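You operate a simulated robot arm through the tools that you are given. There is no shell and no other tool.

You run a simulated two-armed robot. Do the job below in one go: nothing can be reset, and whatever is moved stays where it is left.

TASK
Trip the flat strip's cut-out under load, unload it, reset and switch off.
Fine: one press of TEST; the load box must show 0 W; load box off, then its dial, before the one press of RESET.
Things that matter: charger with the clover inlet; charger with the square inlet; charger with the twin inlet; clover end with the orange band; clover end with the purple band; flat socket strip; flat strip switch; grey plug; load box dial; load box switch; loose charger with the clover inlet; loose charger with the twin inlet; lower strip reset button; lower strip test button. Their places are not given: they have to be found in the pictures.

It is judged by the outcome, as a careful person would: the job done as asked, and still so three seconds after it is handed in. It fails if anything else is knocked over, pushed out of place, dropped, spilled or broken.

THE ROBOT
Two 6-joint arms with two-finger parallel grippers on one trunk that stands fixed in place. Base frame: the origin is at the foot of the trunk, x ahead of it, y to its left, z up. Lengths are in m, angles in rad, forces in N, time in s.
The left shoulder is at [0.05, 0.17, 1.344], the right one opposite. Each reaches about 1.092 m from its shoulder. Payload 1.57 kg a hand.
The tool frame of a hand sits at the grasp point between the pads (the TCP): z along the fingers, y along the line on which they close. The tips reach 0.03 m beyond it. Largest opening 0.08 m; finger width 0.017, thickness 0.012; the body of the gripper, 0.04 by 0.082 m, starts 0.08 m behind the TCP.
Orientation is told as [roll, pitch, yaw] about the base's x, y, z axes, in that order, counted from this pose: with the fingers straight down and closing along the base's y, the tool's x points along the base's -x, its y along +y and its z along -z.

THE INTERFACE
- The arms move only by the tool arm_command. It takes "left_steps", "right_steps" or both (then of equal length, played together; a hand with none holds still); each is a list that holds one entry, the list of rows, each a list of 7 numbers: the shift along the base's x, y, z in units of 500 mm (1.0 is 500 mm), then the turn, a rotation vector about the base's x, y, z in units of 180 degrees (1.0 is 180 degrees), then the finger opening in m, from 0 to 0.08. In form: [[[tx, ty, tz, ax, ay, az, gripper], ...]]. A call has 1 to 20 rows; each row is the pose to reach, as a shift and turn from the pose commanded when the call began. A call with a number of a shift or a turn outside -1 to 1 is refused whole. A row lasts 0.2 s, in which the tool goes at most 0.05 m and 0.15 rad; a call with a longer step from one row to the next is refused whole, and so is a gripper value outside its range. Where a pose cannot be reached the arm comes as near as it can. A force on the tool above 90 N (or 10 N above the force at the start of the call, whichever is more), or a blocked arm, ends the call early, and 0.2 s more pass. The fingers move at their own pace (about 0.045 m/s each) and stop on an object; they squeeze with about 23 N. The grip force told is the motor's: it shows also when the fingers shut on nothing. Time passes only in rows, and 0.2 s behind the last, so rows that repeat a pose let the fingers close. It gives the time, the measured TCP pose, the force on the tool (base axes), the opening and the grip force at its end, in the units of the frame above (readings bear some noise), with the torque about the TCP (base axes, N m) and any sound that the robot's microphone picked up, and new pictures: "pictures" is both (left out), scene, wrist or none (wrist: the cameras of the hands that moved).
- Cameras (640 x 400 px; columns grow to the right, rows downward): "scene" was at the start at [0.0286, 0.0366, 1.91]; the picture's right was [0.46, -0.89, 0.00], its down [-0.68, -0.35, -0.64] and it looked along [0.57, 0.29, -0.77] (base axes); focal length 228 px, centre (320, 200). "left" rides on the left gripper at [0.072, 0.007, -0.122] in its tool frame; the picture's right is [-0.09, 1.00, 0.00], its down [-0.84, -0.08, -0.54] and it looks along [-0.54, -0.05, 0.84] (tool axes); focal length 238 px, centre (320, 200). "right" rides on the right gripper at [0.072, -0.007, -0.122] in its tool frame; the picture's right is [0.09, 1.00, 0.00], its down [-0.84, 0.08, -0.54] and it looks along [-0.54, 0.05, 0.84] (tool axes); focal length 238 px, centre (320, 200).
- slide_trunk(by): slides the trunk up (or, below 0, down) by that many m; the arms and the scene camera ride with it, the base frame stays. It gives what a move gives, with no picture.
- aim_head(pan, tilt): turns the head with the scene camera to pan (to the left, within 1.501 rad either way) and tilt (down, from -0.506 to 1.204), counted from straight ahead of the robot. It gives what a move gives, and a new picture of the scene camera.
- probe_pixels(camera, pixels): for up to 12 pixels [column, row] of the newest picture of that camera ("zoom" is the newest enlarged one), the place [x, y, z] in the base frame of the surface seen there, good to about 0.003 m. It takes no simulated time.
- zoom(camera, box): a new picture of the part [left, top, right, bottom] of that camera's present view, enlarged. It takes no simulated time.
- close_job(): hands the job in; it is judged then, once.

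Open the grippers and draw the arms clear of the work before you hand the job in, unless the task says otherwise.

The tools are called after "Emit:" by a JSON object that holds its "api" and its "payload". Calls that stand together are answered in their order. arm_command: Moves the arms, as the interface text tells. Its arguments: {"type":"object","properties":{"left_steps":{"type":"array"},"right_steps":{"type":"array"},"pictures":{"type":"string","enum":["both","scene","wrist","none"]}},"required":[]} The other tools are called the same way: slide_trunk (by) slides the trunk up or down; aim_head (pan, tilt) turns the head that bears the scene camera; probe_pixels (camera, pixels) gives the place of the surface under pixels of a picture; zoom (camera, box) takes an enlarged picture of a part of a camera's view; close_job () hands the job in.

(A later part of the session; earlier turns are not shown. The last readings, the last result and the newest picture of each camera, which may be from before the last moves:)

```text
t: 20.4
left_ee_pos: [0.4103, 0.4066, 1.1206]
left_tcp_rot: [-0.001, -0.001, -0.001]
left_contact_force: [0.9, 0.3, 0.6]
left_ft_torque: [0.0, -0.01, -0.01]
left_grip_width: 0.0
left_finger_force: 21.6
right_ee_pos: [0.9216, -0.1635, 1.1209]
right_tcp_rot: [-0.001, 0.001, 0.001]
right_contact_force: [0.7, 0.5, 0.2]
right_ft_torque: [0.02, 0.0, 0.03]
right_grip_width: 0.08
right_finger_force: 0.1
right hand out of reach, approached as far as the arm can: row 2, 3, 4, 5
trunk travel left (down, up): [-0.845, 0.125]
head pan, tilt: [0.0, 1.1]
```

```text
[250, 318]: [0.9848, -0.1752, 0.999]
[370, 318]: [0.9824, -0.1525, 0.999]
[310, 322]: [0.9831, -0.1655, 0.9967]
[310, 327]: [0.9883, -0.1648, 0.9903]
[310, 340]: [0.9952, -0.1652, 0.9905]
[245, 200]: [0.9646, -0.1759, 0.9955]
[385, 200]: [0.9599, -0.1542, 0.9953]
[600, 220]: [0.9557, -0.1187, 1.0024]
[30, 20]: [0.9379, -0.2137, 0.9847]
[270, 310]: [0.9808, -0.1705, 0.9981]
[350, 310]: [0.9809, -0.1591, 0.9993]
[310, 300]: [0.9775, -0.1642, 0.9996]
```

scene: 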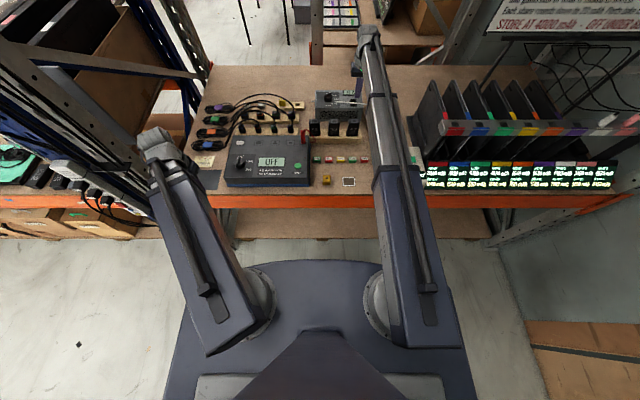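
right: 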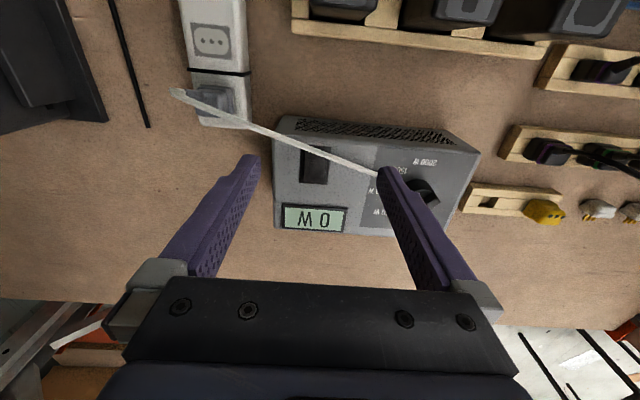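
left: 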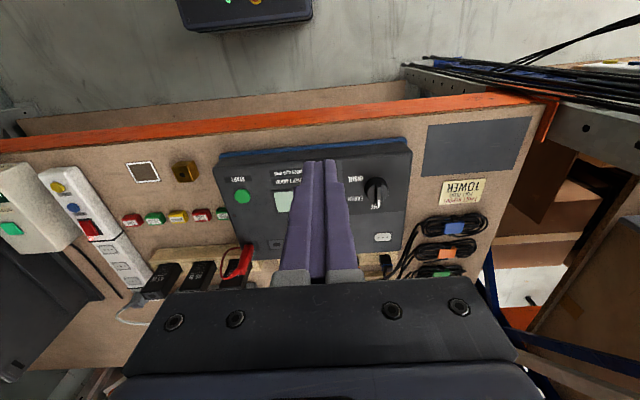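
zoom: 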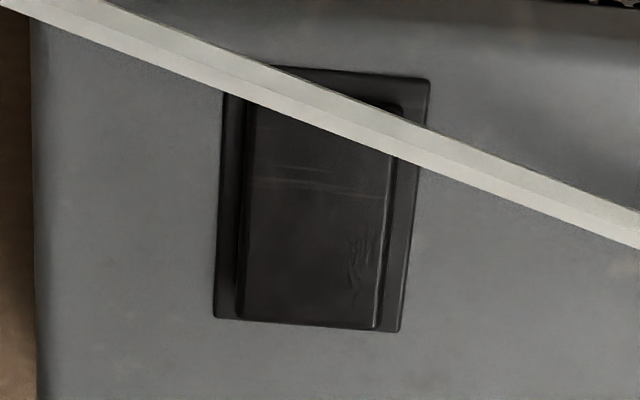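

The rocker's far end (x 0.983, z 0.999) is the raised one, so off means pressing there, away from the cable. I close the fingers and tilt the hand forward 18° so the tip comes to about x 0.984, y -0.164.

Emit:
{"api": "arm_command", "payload": {"right_steps": [[[0.026, 0, 0.002, 0, -0.025, 0, 0.04], [0.053, 0, 0.006, 0, -0.05, 0, 0.0], [0.08, 0, 0.012, 0, -0.075, 0, 0.0], [0.106, 0, 0.0216, 0, -0.1, 0, 0.0], [0.106, 0, 0.0216, 0, -0.1, 0, 0.0], [0.106, 0, 0.0216, 0, -0.1, 0, 0.0]]], "pictures": "both"}}

```text
t: 21.8
left_ee_pos: [0.4094, 0.4081, 1.1203]
left_tcp_rot: [0.0, -0.001, -0.001]
left_contact_force: [-0.5, -0.6, -0.8]
left_ft_torque: [0.0, 0.02, -0.01]
left_grip_width: 0.0001
left_finger_force: 21.0
right_ee_pos: [0.9741, -0.1625, 1.1311]
right_tcp_rot: [0.001, -0.316, -0.001]
right_contact_force: [-0.1, 0.2, -0.8]
right_ft_torque: [-0.01, -0.01, -0.02]
right_grip_width: 0.0003
right_finger_force: 21.5
trunk travel left (down, up): [-0.845, 0.125]
head pan, tilt: [0.0, 1.1]
```

scene: 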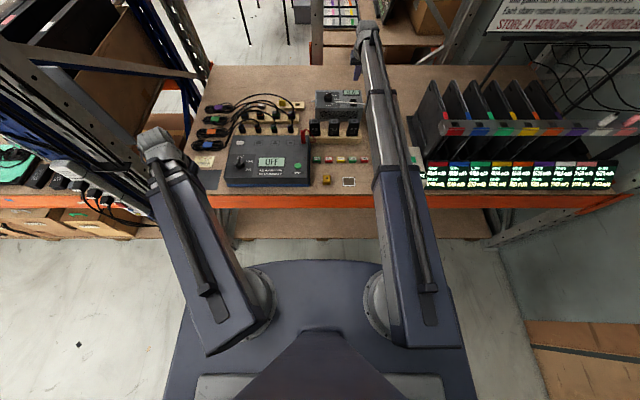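
right: 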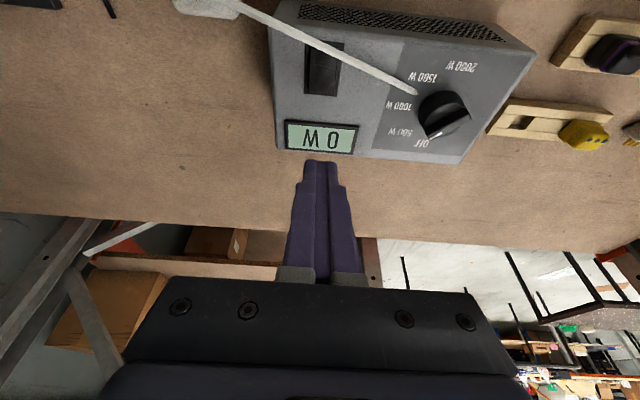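

The tilt worked, tip near (0.984, -0.163). This view also shows the dial; I zoom in on it and the rocker.

Emit:
{"api": "zoom", "payload": {"camera": "right", "box": [370, 40, 500, 170]}}

Emit:
{"api": "zoom", "payload": {"camera": "right", "box": [270, 20, 370, 180]}}

```text
3.08 times, centred on (435, 105) of right
```

zoom: 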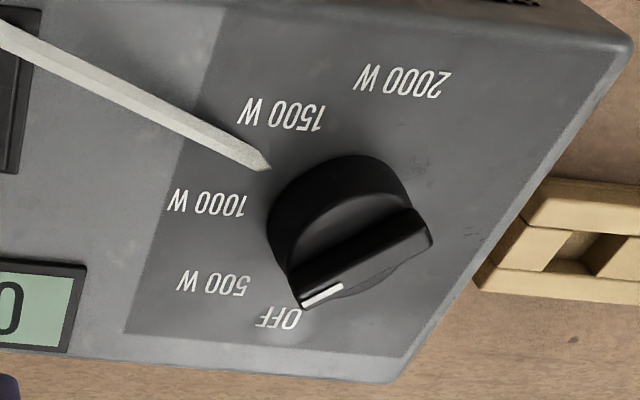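

```text
2.50 times, centred on (320, 100) of right
```

zoom: 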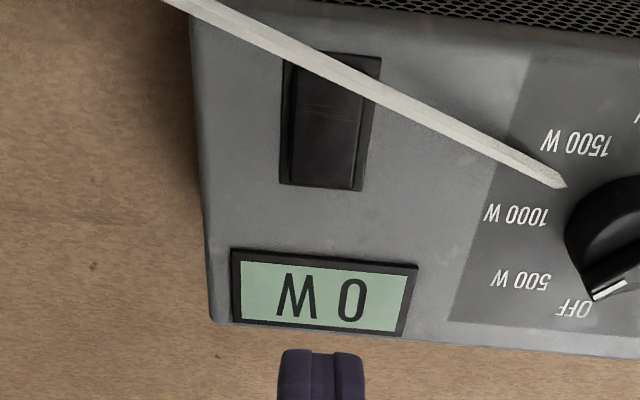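

The pointer is at 500 W, one position clockwise of OFF. First the rocker: I shift the tip 3 mm forward, then lower until just above the raised end.

Emit:
{"api": "arm_command", "payload": {"right_steps": [[[0.006, -0.002, 0, 0, 0, 0, 0.0], [0.006, -0.002, 0, 0, 0, 0, 0.0]]], "pictures": "none"}}

Emit:
{"api": "slide_trunk", "payload": {"by": -0.08}}

Emit:
{"api": "zoom", "payload": {"camera": "right", "box": [220, 60, 420, 240]}}

Emit:
{"api": "zoom", "payload": {"camera": "scene", "box": [300, 50, 400, 120]}}

```text
t: 22.4
left_ee_pos: [0.4091, 0.4062, 1.1193]
left_tcp_rot: [0.0, 0.001, -0.002]
left_contact_force: [0.4, 0.1, 0.5]
left_ft_torque: [-0.02, 0.0, -0.03]
left_grip_width: 0.0
left_finger_force: 21.2
right_ee_pos: [0.9776, -0.1631, 1.1317]
right_tcp_rot: [-0.001, -0.314, 0.001]
right_contact_force: [-0.4, -1.0, -0.6]
right_ft_torque: [0.02, 0.01, 0.03]
right_grip_width: 0.0
right_finger_force: 21.4
trunk travel left (down, up): [-0.845, 0.125]
head pan, tilt: [0.0, 1.1]
```

```text
t: 23.5
left_ee_pos: [0.4092, 0.4063, 1.0398]
left_tcp_rot: [-0.001, 0.001, 0.0]
left_contact_force: [1.2, 0.3, 0.3]
left_ft_torque: [0.0, 0.0, 0.01]
left_grip_width: 0.0
left_finger_force: 22.1
right_ee_pos: [0.9777, -0.1632, 1.0517]
right_tcp_rot: [0.0, -0.315, 0.001]
right_contact_force: [0.4, -0.1, 0.5]
right_ft_torque: [0.01, 0.02, 0.01]
right_grip_width: 0.0
right_finger_force: 21.5
trunk travel left (down, up): [-0.765, 0.205]
head pan, tilt: [0.0, 1.1]
```

```text
2.22 times, centred on (320, 150) of right
```

zoom: 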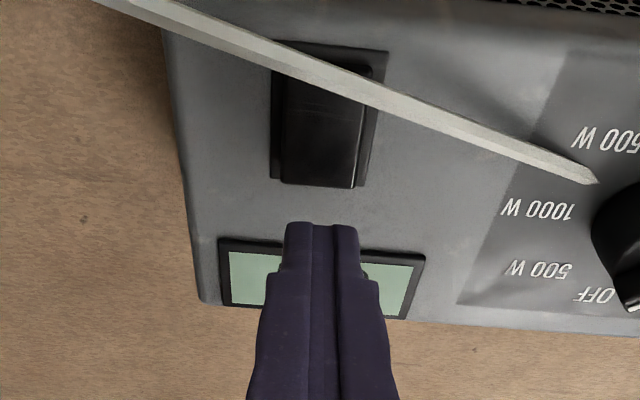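

```text
5.71 times, centred on (350, 85) of scene
```

zoom: 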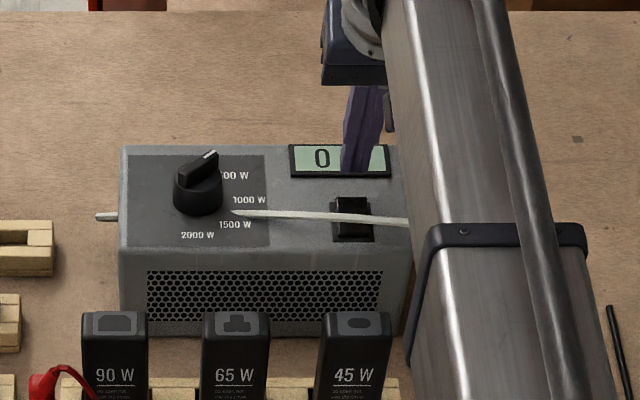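

The tip lies just beyond and above the rocker's far end, well clear of the cable. I probe the fingertip and rocker end to check alignment.

Emit:
{"api": "zoom", "payload": {"camera": "right", "box": [220, 60, 420, 240]}}

Emit:
{"api": "probe_pixels", "payload": {"camera": "zoom", "pixels": [[322, 228], [322, 235], [322, 250], [295, 228], [350, 230], [318, 180], [315, 170], [318, 150], [320, 186], [400, 110]]}}

```text
2.22 times, centred on (320, 150) of right
```

zoom: 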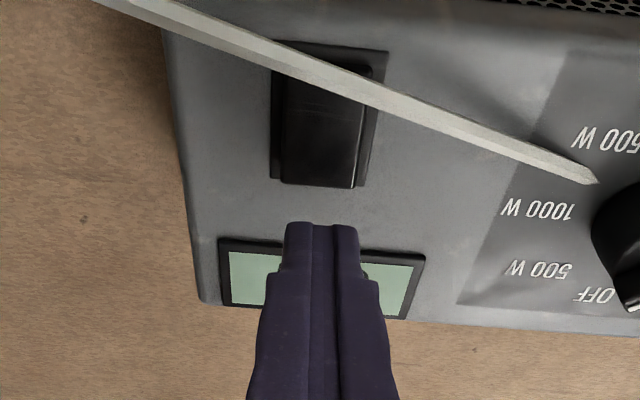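

```text
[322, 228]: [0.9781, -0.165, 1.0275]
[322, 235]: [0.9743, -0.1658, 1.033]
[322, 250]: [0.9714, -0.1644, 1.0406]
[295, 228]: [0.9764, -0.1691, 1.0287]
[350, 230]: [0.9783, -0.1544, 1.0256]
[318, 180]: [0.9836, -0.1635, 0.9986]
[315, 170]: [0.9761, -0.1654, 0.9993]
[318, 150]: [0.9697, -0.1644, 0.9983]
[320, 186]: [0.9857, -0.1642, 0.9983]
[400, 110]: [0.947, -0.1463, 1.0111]
```

The lowest fingertip corner is at about x 0.979, over the raised end at z 0.999. I lower by 16 mm and then in small steps.

Emit:
{"api": "slide_trunk", "payload": {"by": -0.016}}

Emit:
{"api": "slide_trunk", "payload": {"by": -0.004}}

```text
t: 24.2
left_ee_pos: [0.4086, 0.4081, 1.0239]
left_tcp_rot: [0.0, 0.001, -0.001]
left_contact_force: [-0.2, 0.3, -0.4]
left_ft_torque: [-0.02, 0.0, -0.02]
left_grip_width: 0.0003
left_finger_force: 21.2
right_ee_pos: [0.9773, -0.1635, 1.0346]
right_tcp_rot: [-0.001, -0.314, 0.0]
right_contact_force: [-0.2, -0.6, -0.4]
right_ft_torque: [0.01, 0.01, 0.02]
right_grip_width: 0.0
right_finger_force: 21.1
trunk travel left (down, up): [-0.749, 0.221]
head pan, tilt: [0.0, 1.1]
```

```text
t: 24.7
left_ee_pos: [0.4087, 0.4065, 1.02]
left_tcp_rot: [-0.001, 0.0, 0.001]
left_contact_force: [-1.0, -0.3, 0.2]
left_ft_torque: [0.02, 0.03, 0.04]
left_grip_width: 0.0
left_finger_force: 21.0
right_ee_pos: [0.9791, -0.1625, 1.0318]
right_tcp_rot: [0.0, -0.315, -0.002]
right_contact_force: [0.0, 0.0, -0.2]
right_ft_torque: [0.02, 0.01, -0.01]
right_grip_width: 0.0
right_finger_force: 21.3
trunk travel left (down, up): [-0.745, 0.225]
head pan, tilt: [0.0, 1.1]
```

No contact force yet; I continue in 2 mm steps.

Emit:
{"api": "slide_trunk", "payload": {"by": -0.002}}

Emit:
{"api": "slide_trunk", "payload": {"by": -0.002}}

```text
t: 25.2
left_ee_pos: [0.4089, 0.4064, 1.0181]
left_tcp_rot: [0.0, 0.0, 0.0]
left_contact_force: [0.6, 0.3, -0.5]
left_ft_torque: [0.02, 0.02, 0.03]
left_grip_width: 0.0002
left_finger_force: 21.2
right_ee_pos: [0.9768, -0.1641, 1.0297]
right_tcp_rot: [0.0, -0.315, 0.0]
right_contact_force: [0.5, 0.0, 1.2]
right_ft_torque: [-0.03, -0.01, -0.04]
right_grip_width: 0.0
right_finger_force: 21.3
trunk travel left (down, up): [-0.743, 0.227]
head pan, tilt: [0.0, 1.1]
```

```text
t: 25.7
left_ee_pos: [0.4079, 0.4069, 1.0153]
left_tcp_rot: [0.0, 0.001, -0.002]
left_contact_force: [0.0, -0.8, -1.1]
left_ft_torque: [-0.01, 0.0, -0.02]
left_grip_width: 0.0
left_finger_force: 21.2
right_ee_pos: [0.9792, -0.1628, 1.0263]
right_tcp_rot: [0.0, -0.315, -0.001]
right_contact_force: [0.4, -0.2, 0.3]
right_ft_torque: [0.0, -0.03, 0.0]
right_grip_width: 0.0001
right_finger_force: 21.6
trunk travel left (down, up): [-0.741, 0.229]
head pan, tilt: [0.0, 1.1]
```

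Readings hover near noise with no sound. I look closely before going further.

Emit:
{"api": "zoom", "payload": {"camera": "right", "box": [260, 100, 400, 220]}}

Emit:
{"api": "slide_trunk", "payload": {"by": -0.001}}

```text
3.33 times, centred on (330, 160) of right
```

zoom: 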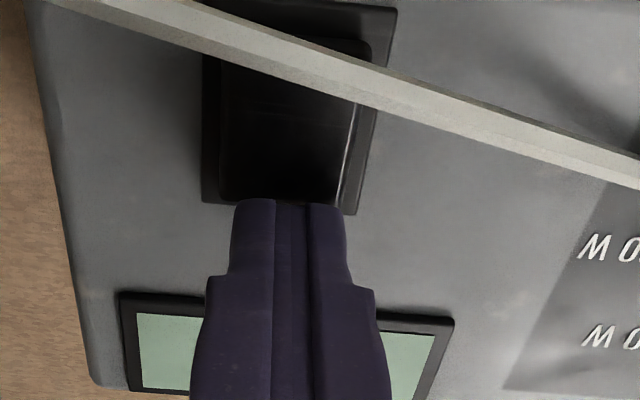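

```text
t: 26.2
left_ee_pos: [0.4096, 0.4081, 1.0162]
left_tcp_rot: [0.0, 0.001, 0.001]
left_contact_force: [0.3, 0.7, 0.5]
left_ft_torque: [0.03, -0.02, 0.05]
left_grip_width: 0.0
left_finger_force: 21.4
right_ee_pos: [0.9783, -0.1647, 1.027]
right_tcp_rot: [0.001, -0.315, -0.001]
right_contact_force: [2.3, -0.5, 9.4]
right_ft_torque: [-0.02, -0.08, 0.1]
right_grip_width: 0.0001
right_finger_force: 21.3
trunk travel left (down, up): [-0.74, 0.23]
head pan, tilt: [0.0, 1.1]
```

Contact at 9.4 N now. I look again to see where the tip bears.

Emit:
{"api": "zoom", "payload": {"camera": "right", "box": [280, 110, 380, 200]}}

Emit:
{"api": "zoom", "payload": {"camera": "scene", "box": [340, 50, 390, 100]}}

```text
4.44 times, centred on (330, 155) of right
```

zoom: 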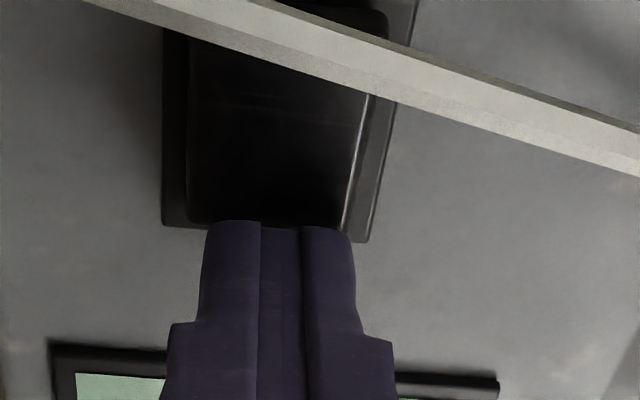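

```text
8.00 times, centred on (365, 75) of scene
```

zoom: 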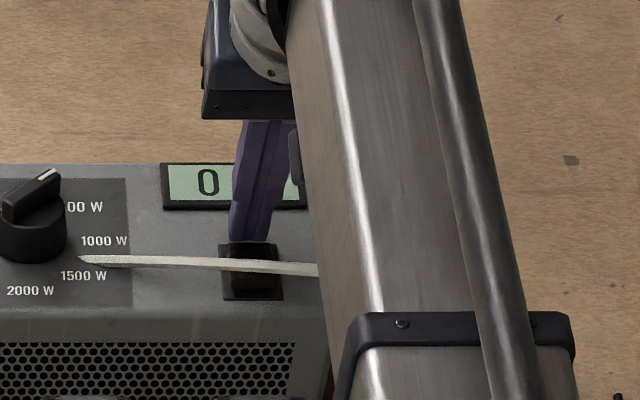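

I probe the contact line between tip and cap.

Emit:
{"api": "zoom", "payload": {"camera": "right", "box": [280, 110, 380, 200]}}

Emit:
{"api": "probe_pixels", "payload": {"camera": "zoom", "pixels": [[262, 215], [262, 205], [262, 190], [262, 222], [280, 228], [280, 235], [230, 225], [320, 230], [200, 215], [335, 225], [190, 228], [262, 150]]}}

```text
4.44 times, centred on (330, 155) of right
```

zoom: 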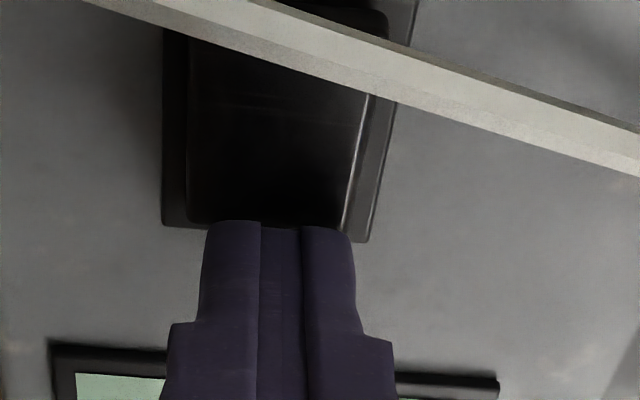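

```text
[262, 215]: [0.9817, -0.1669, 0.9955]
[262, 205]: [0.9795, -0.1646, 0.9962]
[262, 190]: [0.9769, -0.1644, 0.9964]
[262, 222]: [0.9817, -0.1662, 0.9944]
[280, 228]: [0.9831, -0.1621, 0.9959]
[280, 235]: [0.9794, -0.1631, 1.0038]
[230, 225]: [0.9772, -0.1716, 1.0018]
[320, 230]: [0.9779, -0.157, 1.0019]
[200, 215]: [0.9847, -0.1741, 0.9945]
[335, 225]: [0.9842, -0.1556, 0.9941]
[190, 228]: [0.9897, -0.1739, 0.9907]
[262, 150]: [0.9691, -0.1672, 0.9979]
```

The cap's far end has gone down about 3 mm and contact is right on it. I press another 1 mm.

Emit:
{"api": "slide_trunk", "payload": {"by": -0.001}}

Emit:
{"api": "zoom", "payload": {"camera": "right", "box": [280, 90, 380, 180]}}

Emit:
{"api": "probe_pixels", "payload": {"camera": "zoom", "pixels": [[270, 290], [262, 270], [262, 250], [262, 220], [262, 190], [270, 170], [280, 155], [320, 80], [340, 95], [200, 60], [210, 150], [330, 160]]}}

```text
t: 26.8
left_ee_pos: [0.4084, 0.4072, 1.0151]
left_tcp_rot: [0.001, -0.002, -0.001]
left_contact_force: [0.0, 0.5, -0.6]
left_ft_torque: [-0.02, 0.02, 0.0]
left_grip_width: 0.0
left_finger_force: 20.9
right_ee_pos: [0.9778, -0.1621, 1.0272]
right_tcp_rot: [0.001, -0.32, -0.001]
right_contact_force: [8.9, -0.1, 22.0]
right_ft_torque: [-0.04, -0.32, 0.17]
right_grip_width: 0.0
right_finger_force: 21.4
trunk travel left (down, up): [-0.739, 0.231]
head pan, tilt: [0.0, 1.1]
```

```text
4.44 times, centred on (330, 135) of right
```

zoom: 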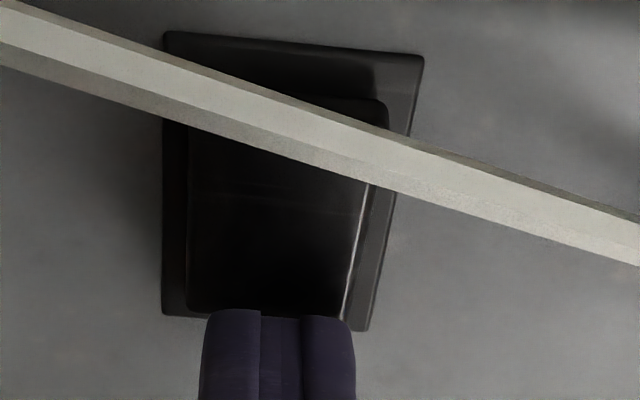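

```text
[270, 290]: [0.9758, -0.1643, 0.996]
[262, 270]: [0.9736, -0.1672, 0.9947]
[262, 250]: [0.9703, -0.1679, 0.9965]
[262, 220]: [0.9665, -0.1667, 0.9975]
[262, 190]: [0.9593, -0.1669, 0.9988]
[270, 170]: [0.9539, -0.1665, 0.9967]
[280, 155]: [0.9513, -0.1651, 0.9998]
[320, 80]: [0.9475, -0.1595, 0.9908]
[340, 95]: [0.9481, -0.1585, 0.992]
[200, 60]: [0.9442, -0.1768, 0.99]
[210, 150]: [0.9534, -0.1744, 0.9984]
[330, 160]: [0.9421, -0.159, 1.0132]
```

The near end now stands at z 1.000 and the far end at 0.995: the rocker has flipped to off and is at its stop (22 N). I lift off.

Emit:
{"api": "slide_trunk", "payload": {"by": 0.08}}

Emit:
{"api": "zoom", "payload": {"camera": "right", "box": [270, 60, 370, 150]}}

Emit:
{"api": "zoom", "payload": {"camera": "scene", "box": [300, 60, 400, 130]}}

```text
t: 27.9
left_ee_pos: [0.4086, 0.4067, 1.0941]
left_tcp_rot: [0.0, -0.001, 0.0]
left_contact_force: [0.1, 0.1, -0.6]
left_ft_torque: [0.02, -0.03, 0.02]
left_grip_width: 0.0001
left_finger_force: 21.1
right_ee_pos: [0.9781, -0.1639, 1.1047]
right_tcp_rot: [0.001, -0.314, 0.001]
right_contact_force: [-0.4, -0.4, -0.9]
right_ft_torque: [0.02, 0.03, 0.03]
right_grip_width: 0.0
right_finger_force: 21.2
trunk travel left (down, up): [-0.819, 0.151]
head pan, tilt: [0.0, 1.1]
```

```text
4.44 times, centred on (320, 105) of right
```

zoom: 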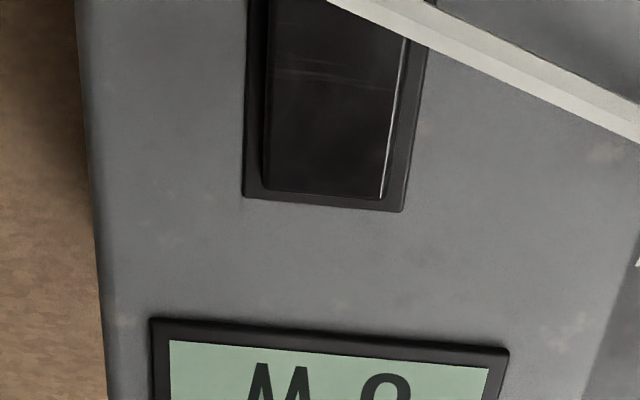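

```text
5.71 times, centred on (350, 95) of scene
```

zoom: 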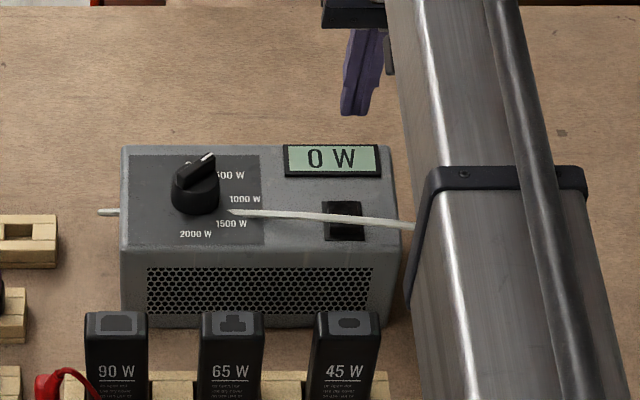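

The rocker's far end now looks flush with the frame. I verify heights and then measure the dial and its labels.

Emit:
{"api": "zoom", "payload": {"camera": "right", "box": [270, 0, 370, 150]}}

Emit:
{"api": "probe_pixels", "payload": {"camera": "right", "pixels": [[324, 100], [324, 95], [324, 88], [324, 80], [324, 72], [324, 66], [324, 60]]}}

Emit:
{"api": "zoom", "payload": {"camera": "right", "box": [370, 0, 520, 150]}}

```text
2.67 times, centred on (320, 75) of right
```

zoom: 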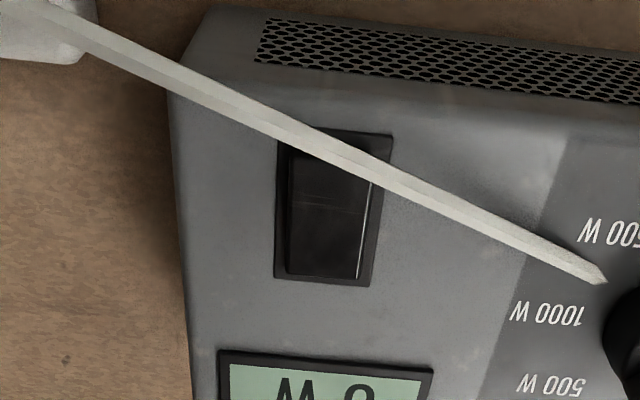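

```text
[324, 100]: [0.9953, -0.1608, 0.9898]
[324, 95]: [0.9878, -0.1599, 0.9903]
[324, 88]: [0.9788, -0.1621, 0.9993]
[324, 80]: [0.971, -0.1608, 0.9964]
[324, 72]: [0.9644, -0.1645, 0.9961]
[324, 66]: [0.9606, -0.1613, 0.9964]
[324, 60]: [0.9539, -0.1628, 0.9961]
```

```text
2.67 times, centred on (445, 75) of right
```

zoom: 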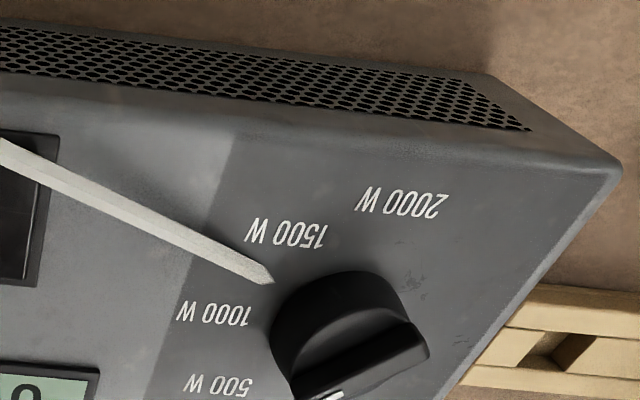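

Probe noise leaves it unclear, so I compare tight views of the rocker and take many height samples.

Emit:
{"api": "zoom", "payload": {"camera": "scene", "box": [330, 85, 370, 115]}}

Emit:
{"api": "zoom", "payload": {"camera": "right", "box": [300, 45, 350, 110]}}

Emit:
{"api": "probe_pixels", "payload": {"camera": "zoom", "pixels": [[290, 270], [310, 270], [330, 270], [350, 270], [300, 262], [340, 262], [330, 175], [345, 175], [315, 165], [330, 165], [360, 180], [375, 185]]}}

Emit:
{"api": "probe_pixels", "payload": {"camera": "zoom", "pixels": [[290, 255], [310, 255], [330, 255], [350, 255], [300, 245], [340, 245], [330, 185], [345, 185], [315, 155], [320, 175], [360, 190], [300, 160]]}}

```text
13.33 times, centred on (350, 100) of scene
```

zoom: 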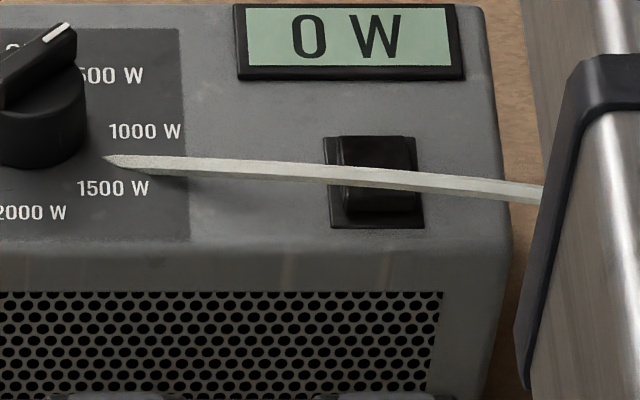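

```text
6.15 times, centred on (325, 78) of right
```

zoom: 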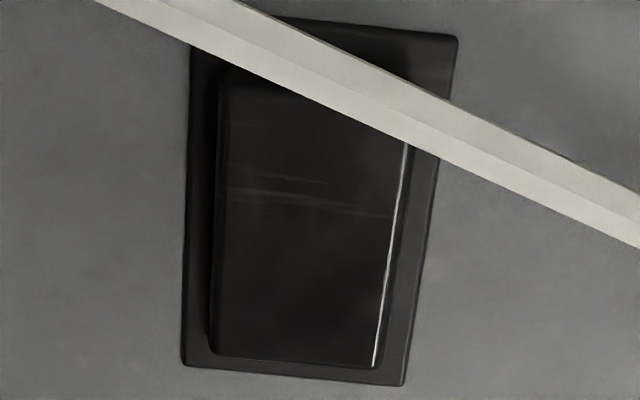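

```text
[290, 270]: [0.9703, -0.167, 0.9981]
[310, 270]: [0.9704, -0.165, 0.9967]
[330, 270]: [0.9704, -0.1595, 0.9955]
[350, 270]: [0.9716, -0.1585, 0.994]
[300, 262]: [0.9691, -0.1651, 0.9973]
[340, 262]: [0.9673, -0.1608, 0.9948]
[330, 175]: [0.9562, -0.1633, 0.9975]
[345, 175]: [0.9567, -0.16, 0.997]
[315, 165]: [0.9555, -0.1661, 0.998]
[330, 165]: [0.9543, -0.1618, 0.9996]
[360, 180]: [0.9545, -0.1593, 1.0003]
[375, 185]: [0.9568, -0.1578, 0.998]
```

```text
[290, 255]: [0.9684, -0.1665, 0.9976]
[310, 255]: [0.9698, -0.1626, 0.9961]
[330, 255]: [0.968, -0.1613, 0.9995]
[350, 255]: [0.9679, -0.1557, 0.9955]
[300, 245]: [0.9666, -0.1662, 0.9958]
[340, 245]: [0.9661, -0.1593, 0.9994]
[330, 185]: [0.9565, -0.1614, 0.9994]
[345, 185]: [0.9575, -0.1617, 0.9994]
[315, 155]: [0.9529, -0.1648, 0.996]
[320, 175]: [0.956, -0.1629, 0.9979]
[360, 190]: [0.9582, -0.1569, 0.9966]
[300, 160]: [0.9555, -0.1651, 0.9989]
```

Near-end samples now average about 0.998 versus 0.9945 before. I sample the far end as well to be sure.

Emit:
{"api": "probe_pixels", "payload": {"camera": "zoom", "pixels": [[240, 340], [260, 340], [280, 340], [300, 340], [320, 345], [340, 345], [260, 325], [300, 325], [340, 325], [250, 310], [300, 310], [350, 310]]}}

```text
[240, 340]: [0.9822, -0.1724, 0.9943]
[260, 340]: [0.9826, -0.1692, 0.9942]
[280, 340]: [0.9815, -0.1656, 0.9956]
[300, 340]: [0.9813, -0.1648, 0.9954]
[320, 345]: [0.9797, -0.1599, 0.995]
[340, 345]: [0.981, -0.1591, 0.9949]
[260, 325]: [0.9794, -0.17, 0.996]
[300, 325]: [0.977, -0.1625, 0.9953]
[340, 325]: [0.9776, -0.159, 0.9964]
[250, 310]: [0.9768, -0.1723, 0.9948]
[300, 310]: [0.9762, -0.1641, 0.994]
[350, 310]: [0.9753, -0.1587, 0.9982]
```

Far-end samples average 0.995, down from 0.9985, so the load box is switched off. I raise the trunk a little and take the right hand back upright to above RESET, leaving room for the left hand to reach the dial.

Emit:
{"api": "slide_trunk", "payload": {"by": 0.04}}

Emit:
{"api": "arm_command", "payload": {"right_steps": [[[-0.028, 0, -0.009, 0, 0.025, 0, 0.0], [-0.056, 0, -0.016, 0, 0.05, 0, 0.0], [-0.085, 0, -0.02, 0, 0.075, 0, 0.0], [-0.113, 0, -0.0216, 0, 0.1, 0, 0.0], [-0.19, -0.03, -0.0216, 0, 0.1, 0, 0.0], [-0.266, -0.06, -0.0216, 0, 0.1, 0, 0.0], [-0.343, -0.09, -0.0216, 0, 0.1, 0, 0.0], [-0.42, -0.12, -0.0216, 0, 0.1, 0, 0.0], [-0.496, -0.15, -0.0216, 0, 0.1, 0, 0.0], [-0.573, -0.18, -0.0216, 0, 0.1, 0, 0.0], [-0.65, -0.21, -0.0216, 0, 0.1, 0, 0.0], [-0.7256, -0.2406, -0.0216, 0, 0.1, 0, 0.0], [-0.7256, -0.2406, -0.0216, 0, 0.1, 0, 0.0]]], "pictures": "both"}}

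```text
t: 28.8
left_ee_pos: [0.409, 0.4066, 1.1342]
left_tcp_rot: [0.0, 0.0, 0.0]
left_contact_force: [-0.3, 0.6, 0.4]
left_ft_torque: [0.05, 0.01, -0.02]
left_grip_width: 0.0
left_finger_force: 21.5
right_ee_pos: [0.9788, -0.1634, 1.1449]
right_tcp_rot: [-0.001, -0.313, 0.0]
right_contact_force: [-0.1, -0.2, -0.1]
right_ft_torque: [0.02, 0.01, -0.01]
right_grip_width: 0.0002
right_finger_force: 21.0
trunk travel left (down, up): [-0.859, 0.111]
head pan, tilt: [0.0, 1.1]
```

```text
t: 31.6
left_ee_pos: [0.4082, 0.4066, 1.1336]
left_tcp_rot: [0.001, -0.001, 0.002]
left_contact_force: [-0.2, 0.0, 0.3]
left_ft_torque: [0.01, 0.01, -0.02]
left_grip_width: 0.0
left_finger_force: 21.7
right_ee_pos: [0.6146, -0.2848, 1.1343]
right_tcp_rot: [-0.001, -0.001, -0.001]
right_contact_force: [0.3, 0.3, 0.8]
right_ft_torque: [-0.02, -0.02, 0.0]
right_grip_width: 0.0
right_finger_force: 20.6
trunk travel left (down, up): [-0.859, 0.111]
head pan, tilt: [0.0, 1.1]
```

scene: 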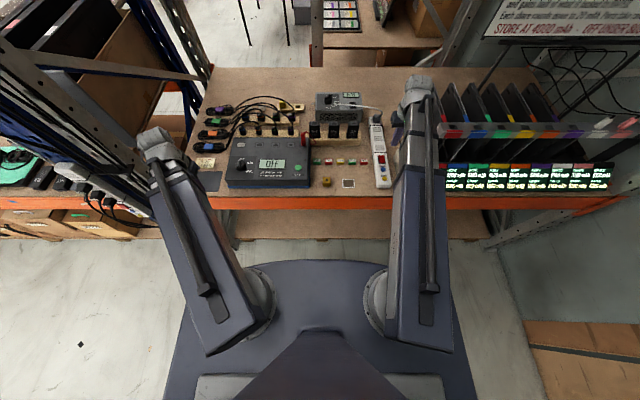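
right: 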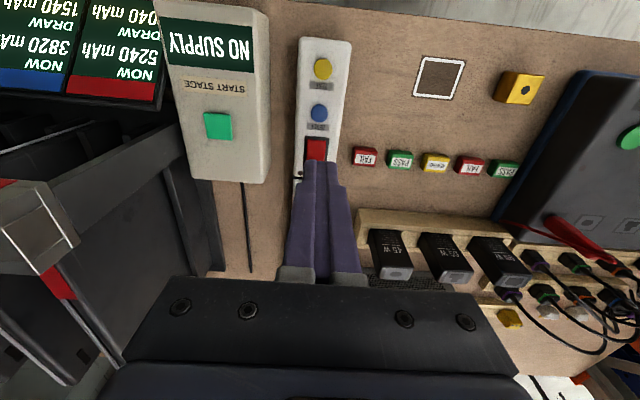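

The right hand is parked above RESET with 16 cm clearance. Now I bring the left hand over near the dial at tip height 1.10, fingers partly open, to look at it.

Emit:
{"api": "arm_command", "payload": {"left_steps": [[[0.06, -0.057, 0, 0, 0, 0, 0.0], [0.12, -0.114, 0, 0, 0, 0, 0.0], [0.18, -0.171, 0, 0, 0, 0, 0.02], [0.24, -0.228, 0, 0, 0, 0, 0.04], [0.3, -0.285, 0, 0, 0, 0, 0.06], [0.36, -0.342, 0, 0, 0, 0, 0.07], [0.42, -0.399, 0, 0, 0, 0, 0.08], [0.48, -0.456, 0, 0, 0, 0, 0.08], [0.54, -0.513, 0, 0, 0, 0, 0.08], [0.6, -0.57, 0, 0, 0, 0, 0.08], [0.66, -0.627, 0, 0, 0, 0, 0.08], [0.72, -0.684, 0, 0, 0, 0, 0.08], [0.78, -0.741, 0, 0, 0, 0, 0.08], [0.84, -0.798, 0, 0, 0, 0, 0.08], [0.88, -0.836, 0, 0, 0, 0, 0.08], [0.88, -0.836, 0, 0, 0, 0, 0.08]]], "pictures": "both"}}

Emit:
{"api": "zoom", "payload": {"camera": "left", "box": [250, 80, 410, 240]}}

```text
t: 35.0
left_ee_pos: [0.8507, -0.0115, 1.1341]
left_tcp_rot: [0.0, -0.001, 0.0]
left_contact_force: [0.2, 0.5, -0.1]
left_ft_torque: [0.03, -0.01, 0.0]
left_grip_width: 0.0802
left_finger_force: 0.0
right_ee_pos: [0.6141, -0.2827, 1.1343]
right_tcp_rot: [0.0, -0.001, -0.001]
right_contact_force: [0.3, -0.3, -0.7]
right_ft_torque: [0.01, -0.02, -0.01]
right_grip_width: 0.0
right_finger_force: 21.0
trunk travel left (down, up): [-0.859, 0.111]
head pan, tilt: [0.0, 1.1]
```

scene: 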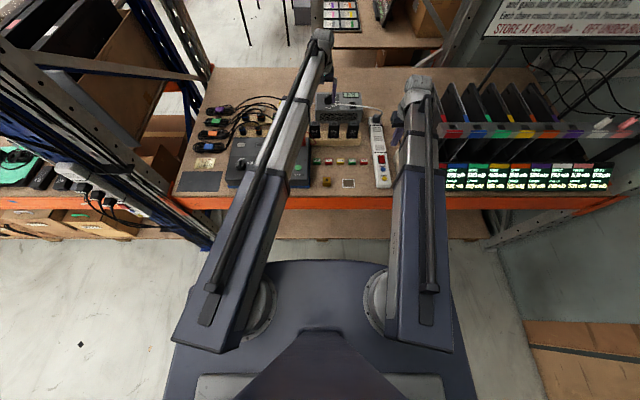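
left: 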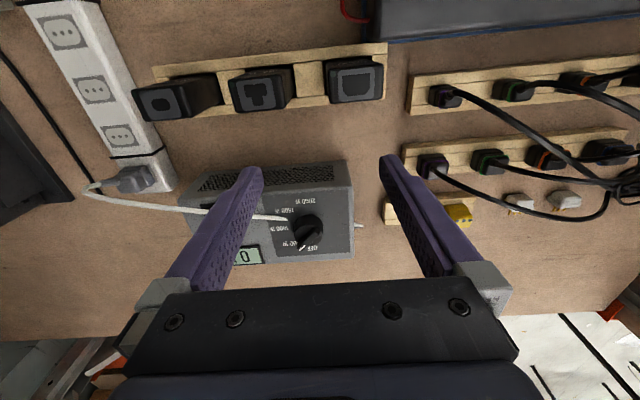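

```text
2.50 times, centred on (330, 160) of left
```

zoom: 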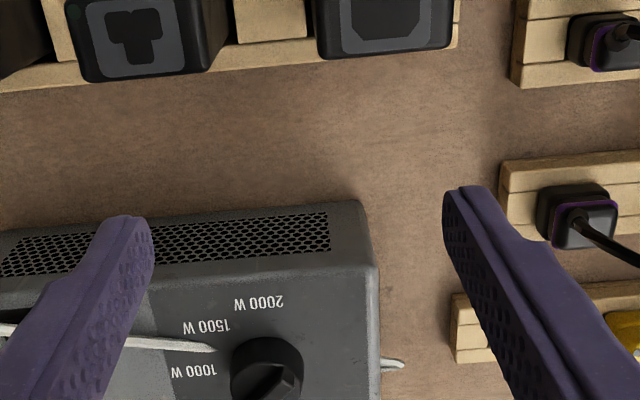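

The dial is at (307, 230) in the left picture. I zoom onto it and probe label and knob positions.

Emit:
{"api": "zoom", "payload": {"camera": "left", "box": [260, 190, 350, 260]}}

```text
5.71 times, centred on (305, 225) of left
```

zoom: 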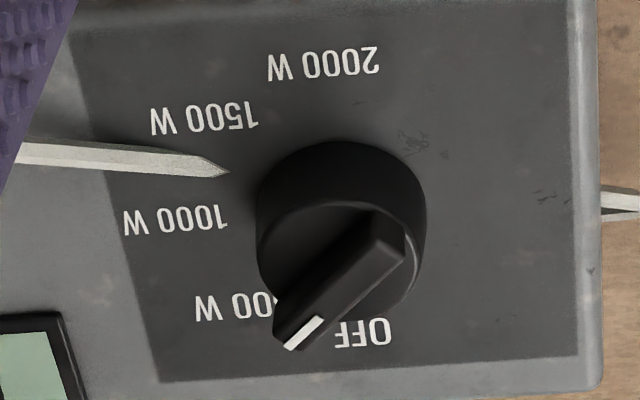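

Emit:
{"api": "probe_pixels", "payload": {"camera": "zoom", "pixels": [[363, 335], [232, 307], [175, 220], [205, 117], [323, 63], [340, 275], [300, 330], [385, 238], [340, 150], [262, 210], [420, 210], [400, 250]]}}

Emit:
{"api": "probe_pixels", "payload": {"camera": "zoom", "pixels": [[320, 295], [360, 260], [285, 343], [390, 225], [310, 230], [290, 240], [385, 300], [400, 280], [300, 215], [270, 255], [350, 200], [320, 165]]}}

```text
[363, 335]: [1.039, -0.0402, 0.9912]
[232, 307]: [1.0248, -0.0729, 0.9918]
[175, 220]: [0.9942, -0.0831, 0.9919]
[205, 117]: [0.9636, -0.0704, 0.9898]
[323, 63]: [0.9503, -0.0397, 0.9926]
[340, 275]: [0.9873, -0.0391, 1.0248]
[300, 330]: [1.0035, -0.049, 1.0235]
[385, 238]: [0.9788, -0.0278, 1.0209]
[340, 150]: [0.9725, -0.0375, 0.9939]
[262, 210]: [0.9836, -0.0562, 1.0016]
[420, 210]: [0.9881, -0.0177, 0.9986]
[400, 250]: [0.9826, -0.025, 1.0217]
```

```text
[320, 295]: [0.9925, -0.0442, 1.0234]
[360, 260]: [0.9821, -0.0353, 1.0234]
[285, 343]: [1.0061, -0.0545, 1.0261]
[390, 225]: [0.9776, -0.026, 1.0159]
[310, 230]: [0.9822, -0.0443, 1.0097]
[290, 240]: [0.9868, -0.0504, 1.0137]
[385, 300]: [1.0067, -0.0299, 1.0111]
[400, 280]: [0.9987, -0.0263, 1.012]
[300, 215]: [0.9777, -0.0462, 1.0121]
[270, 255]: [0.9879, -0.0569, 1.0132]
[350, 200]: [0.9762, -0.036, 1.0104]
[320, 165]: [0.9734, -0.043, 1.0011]
```

The dial centre is about (0.992, -0.039), bar top z 1.024, collar top 1.011; the bar points at -45° (500 W) and OFF lies straight ahead at 0°, so it needs a +45° turn. I yaw the left hand by -45° upright first, over (0.905, 0.048).

Emit:
{"api": "arm_command", "payload": {"left_steps": [[[0.018, 0.02, 0, 0, 0, -0.042, 0.07], [0.036, 0.04, 0, 0, 0, -0.084, 0.06], [0.054, 0.06, 0, 0, 0, -0.126, 0.05], [0.072, 0.08, 0, 0, 0, -0.168, 0.04], [0.09, 0.1, 0, 0, 0, -0.21, 0.04], [0.1086, 0.119, 0, 0, 0, -0.25, 0.04], [0.1086, 0.119, 0, 0, 0, -0.25, 0.04]]], "pictures": "wrist"}}

```text
t: 36.6
left_ee_pos: [0.9039, 0.0484, 1.1342]
left_tcp_rot: [0.002, 0.001, -0.787]
left_contact_force: [0.1, -0.6, 0.2]
left_ft_torque: [-0.02, -0.02, -0.02]
left_grip_width: 0.0402
left_finger_force: 0.1
right_ee_pos: [0.6134, -0.2838, 1.1337]
right_tcp_rot: [0.001, -0.001, 0.0]
right_contact_force: [-0.5, 0.2, -0.6]
right_ft_torque: [0.0, 0.05, 0.01]
right_grip_width: 0.0
right_finger_force: 20.8
trunk travel left (down, up): [-0.859, 0.111]
head pan, tilt: [0.0, 1.1]
```

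left: 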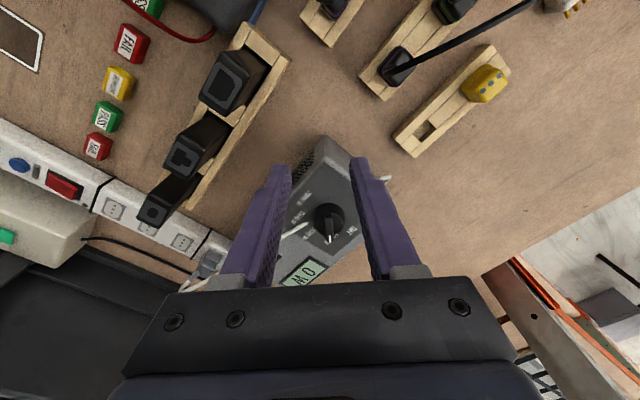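

Yaw -45° reached with the dial's bar now upright between the fingers in the picture. Next I tilt the hand 30° along the bar's direction so the tip comes over the dial.

Emit:
{"api": "arm_command", "payload": {"left_steps": [[[0.0406, -0.0406, 0.0038, -0.02946, -0.02946, 0, 0.04], [0.0805, -0.0805, 0.015, -0.05893, -0.05893, 0, 0.04], [0.119, -0.119, 0.0335, -0.08839, -0.08839, 0, 0.04], [0.1556, -0.1556, 0.059, -0.11785, -0.11785, 0, 0.04], [0.1556, -0.1556, 0.059, -0.11785, -0.11785, 0, 0.04]]], "pictures": "both"}}

Emit:
{"api": "zoom", "payload": {"camera": "left", "box": [220, 60, 420, 240]}}

```text
t: 37.8
left_ee_pos: [0.9816, -0.0298, 1.1645]
left_tcp_rot: [-0.001, -0.526, -0.785]
left_contact_force: [-0.9, -0.1, -0.3]
left_ft_torque: [0.01, -0.01, 0.01]
left_grip_width: 0.0401
left_finger_force: 0.1
right_ee_pos: [0.6139, -0.2832, 1.1345]
right_tcp_rot: [0.0, 0.0, 0.0]
right_contact_force: [-0.2, 0.2, -0.4]
right_ft_torque: [-0.04, -0.02, 0.0]
right_grip_width: 0.0
right_finger_force: 21.9
trunk travel left (down, up): [-0.859, 0.111]
head pan, tilt: [0.0, 1.1]
```

scene: 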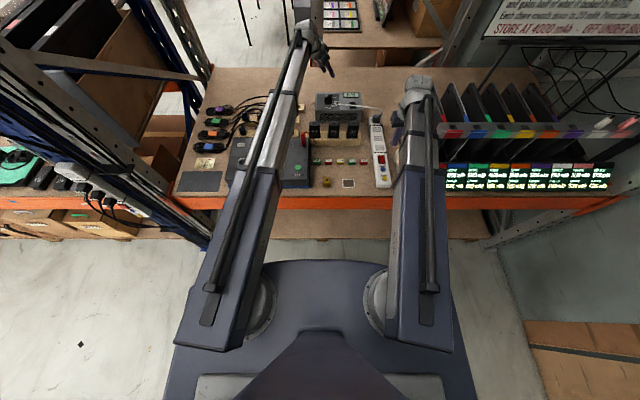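
left: 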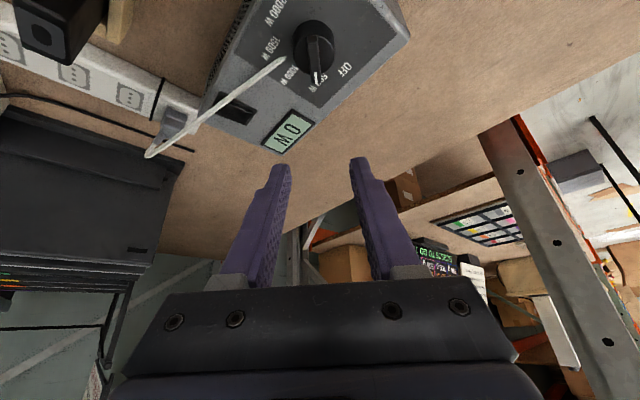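

```text
2.22 times, centred on (320, 150) of left
```

zoom: 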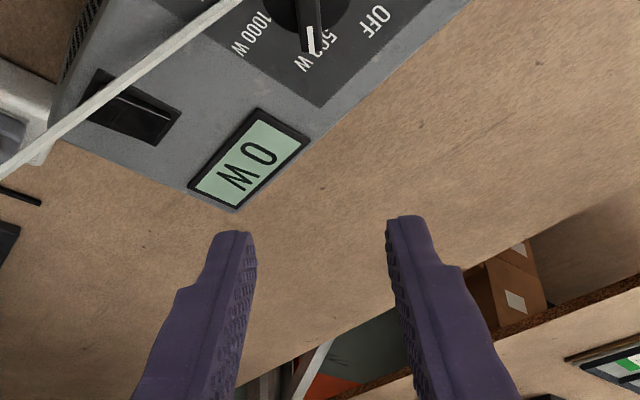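

Pose as planned: TCP (0.982, -0.030, 1.1645). I lower by 85 mm and check the alignment over the dial.

Emit:
{"api": "slide_trunk", "payload": {"by": -0.085}}

Emit:
{"api": "zoom", "payload": {"camera": "left", "box": [220, 60, 420, 240]}}

Emit:
{"api": "zoom", "payload": {"camera": "scene", "box": [280, 40, 400, 130]}}

```text
t: 39.0
left_ee_pos: [0.9808, -0.0301, 1.0788]
left_tcp_rot: [0.0, -0.524, -0.785]
left_contact_force: [0.0, 0.4, -0.7]
left_ft_torque: [0.01, 0.0, 0.02]
left_grip_width: 0.0399
left_finger_force: 0.1
right_ee_pos: [0.6152, -0.2834, 1.0495]
right_tcp_rot: [0.001, 0.0, -0.002]
right_contact_force: [0.0, 0.0, -0.8]
right_ft_torque: [0.01, -0.02, -0.03]
right_grip_width: 0.0003
right_finger_force: 21.6
trunk travel left (down, up): [-0.774, 0.196]
head pan, tilt: [0.0, 1.1]
```

```text
2.22 times, centred on (320, 150) of left
```

zoom: 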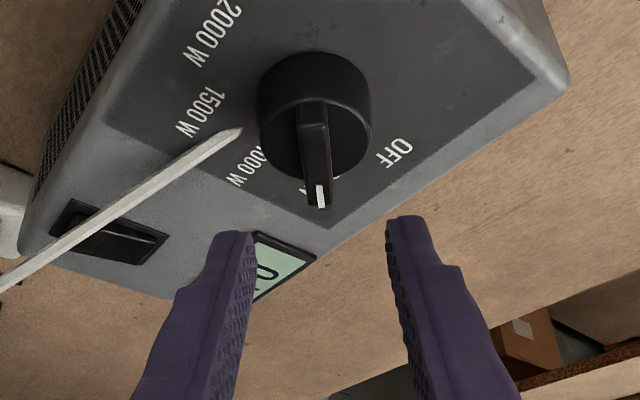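

```text
4.44 times, centred on (340, 85) of scene
```

zoom: 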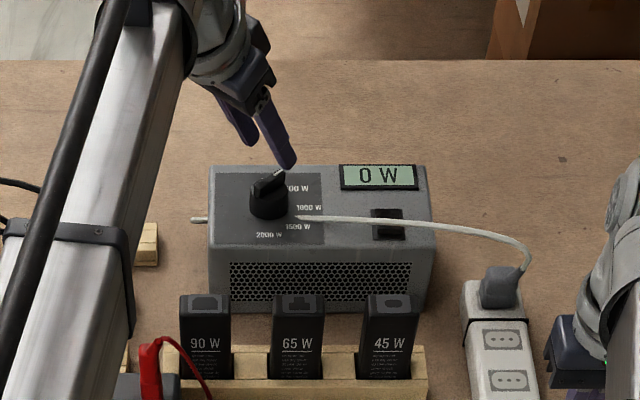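

The bar lies between the fingers. I probe its top from this closer view to refine the centring.

Emit:
{"api": "zoom", "payload": {"camera": "left", "box": [280, 70, 350, 170]}}

```text
4.00 times, centred on (315, 120) of left
```

zoom: 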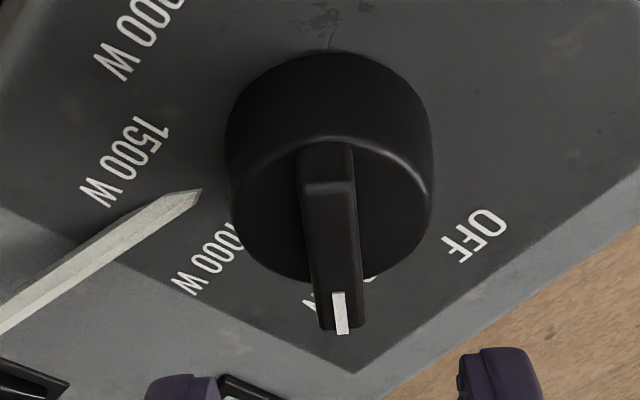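

Emit:
{"api": "probe_pixels", "payload": {"camera": "zoom", "pixels": [[330, 190], [332, 210], [333, 230], [335, 250], [337, 270], [339, 290], [341, 310], [342, 325], [308, 200], [354, 200], [312, 260], [360, 260]]}}

Emit:
{"api": "probe_pixels", "payload": {"camera": "zoom", "pixels": [[329, 165], [235, 150], [425, 150], [330, 65], [270, 200], [400, 200], [280, 250], [390, 240], [345, 395], [190, 395], [500, 370], [330, 150]]}}

```text
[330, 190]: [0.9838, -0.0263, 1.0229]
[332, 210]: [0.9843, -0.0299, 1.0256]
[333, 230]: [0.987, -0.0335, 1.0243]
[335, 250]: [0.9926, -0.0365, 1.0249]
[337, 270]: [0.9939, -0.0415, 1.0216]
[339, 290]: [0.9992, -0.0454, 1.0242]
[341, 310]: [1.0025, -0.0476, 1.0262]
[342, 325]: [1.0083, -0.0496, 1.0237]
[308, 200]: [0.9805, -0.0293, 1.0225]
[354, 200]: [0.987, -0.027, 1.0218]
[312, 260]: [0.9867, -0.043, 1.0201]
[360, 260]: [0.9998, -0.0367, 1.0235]
```

```text
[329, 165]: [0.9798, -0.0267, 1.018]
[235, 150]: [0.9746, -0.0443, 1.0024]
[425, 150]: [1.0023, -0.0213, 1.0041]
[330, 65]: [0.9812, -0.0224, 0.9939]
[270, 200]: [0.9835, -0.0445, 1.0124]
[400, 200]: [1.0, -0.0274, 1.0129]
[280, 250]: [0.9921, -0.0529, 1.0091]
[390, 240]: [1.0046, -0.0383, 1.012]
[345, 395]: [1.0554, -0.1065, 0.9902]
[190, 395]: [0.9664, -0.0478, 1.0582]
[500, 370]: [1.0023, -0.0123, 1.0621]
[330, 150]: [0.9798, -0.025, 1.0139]
```

The bar's centre is about (0.9935, -0.0385), so I nudge the left hand by (+2.8, +0.7) mm and lower in two stages around the bar.

Emit:
{"api": "arm_command", "payload": {"left_steps": [[[0.0056, 0.0014, 0, 0, 0, 0, 0.04], [0.0056, 0.0014, 0, 0, 0, 0, 0.04]]], "pictures": "none"}}

Emit:
{"api": "slide_trunk", "payload": {"by": -0.025}}

Emit:
{"api": "zoom", "payload": {"camera": "left", "box": [240, 90, 400, 220]}}

Emit:
{"api": "zoom", "payload": {"camera": "scene", "box": [310, 50, 380, 110]}}

```text
t: 39.6
left_ee_pos: [0.9831, -0.0281, 1.0793]
left_tcp_rot: [-0.001, -0.525, -0.787]
left_contact_force: [-0.6, -0.4, -0.1]
left_ft_torque: [0.03, -0.03, 0.01]
left_grip_width: 0.04
left_finger_force: 0.0
right_ee_pos: [0.6144, -0.2844, 1.0491]
right_tcp_rot: [0.0, 0.0, -0.001]
right_contact_force: [1.0, 0.2, -0.1]
right_ft_torque: [0.0, -0.01, 0.0]
right_grip_width: 0.0002
right_finger_force: 20.6
trunk travel left (down, up): [-0.774, 0.196]
head pan, tilt: [0.0, 1.1]
```

```text
t: 40.3
left_ee_pos: [0.985, -0.0288, 1.0538]
left_tcp_rot: [0.001, -0.523, -0.785]
left_contact_force: [0.5, 0.0, 0.2]
left_ft_torque: [0.02, -0.01, 0.01]
left_grip_width: 0.0402
left_finger_force: 0.0
right_ee_pos: [0.6136, -0.2847, 1.0255]
right_tcp_rot: [0.001, 0.002, 0.002]
right_contact_force: [0.0, 0.3, 0.0]
right_ft_torque: [0.04, 0.02, 0.01]
right_grip_width: 0.0
right_finger_force: 21.6
trunk travel left (down, up): [-0.749, 0.221]
head pan, tilt: [0.0, 1.1]
```

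```text
3.08 times, centred on (320, 155) of left
```

zoom: 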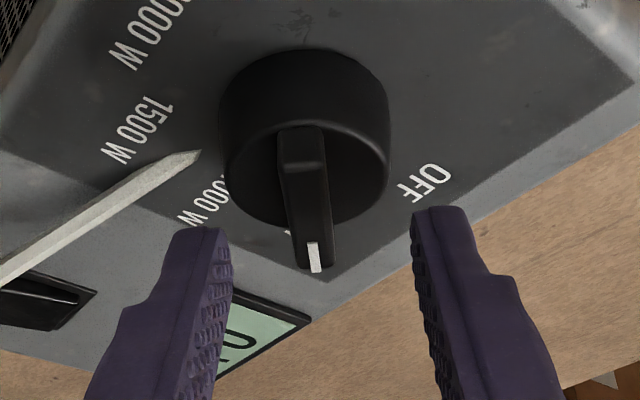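

```text
6.67 times, centred on (345, 80) of scene
```

zoom: 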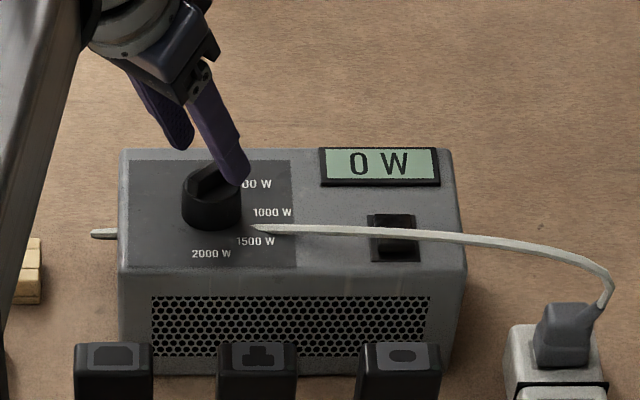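

Fingers straddle the bar at a height just above it. I probe the bar and both fingertips in the same picture to settle the last millimetre or two of centring.

Emit:
{"api": "zoom", "payload": {"camera": "left", "box": [270, 110, 370, 190]}}

```text
5.00 times, centred on (320, 150) of left
```

zoom: 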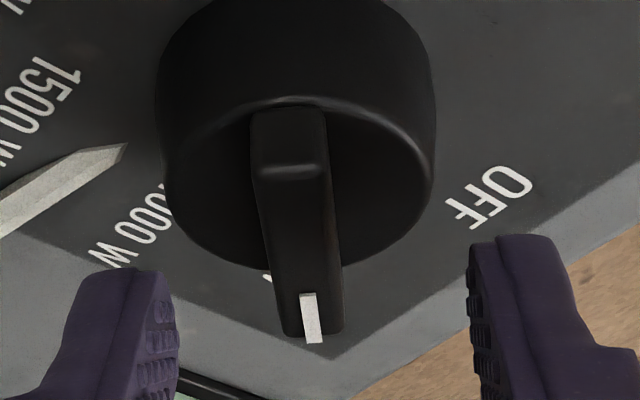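

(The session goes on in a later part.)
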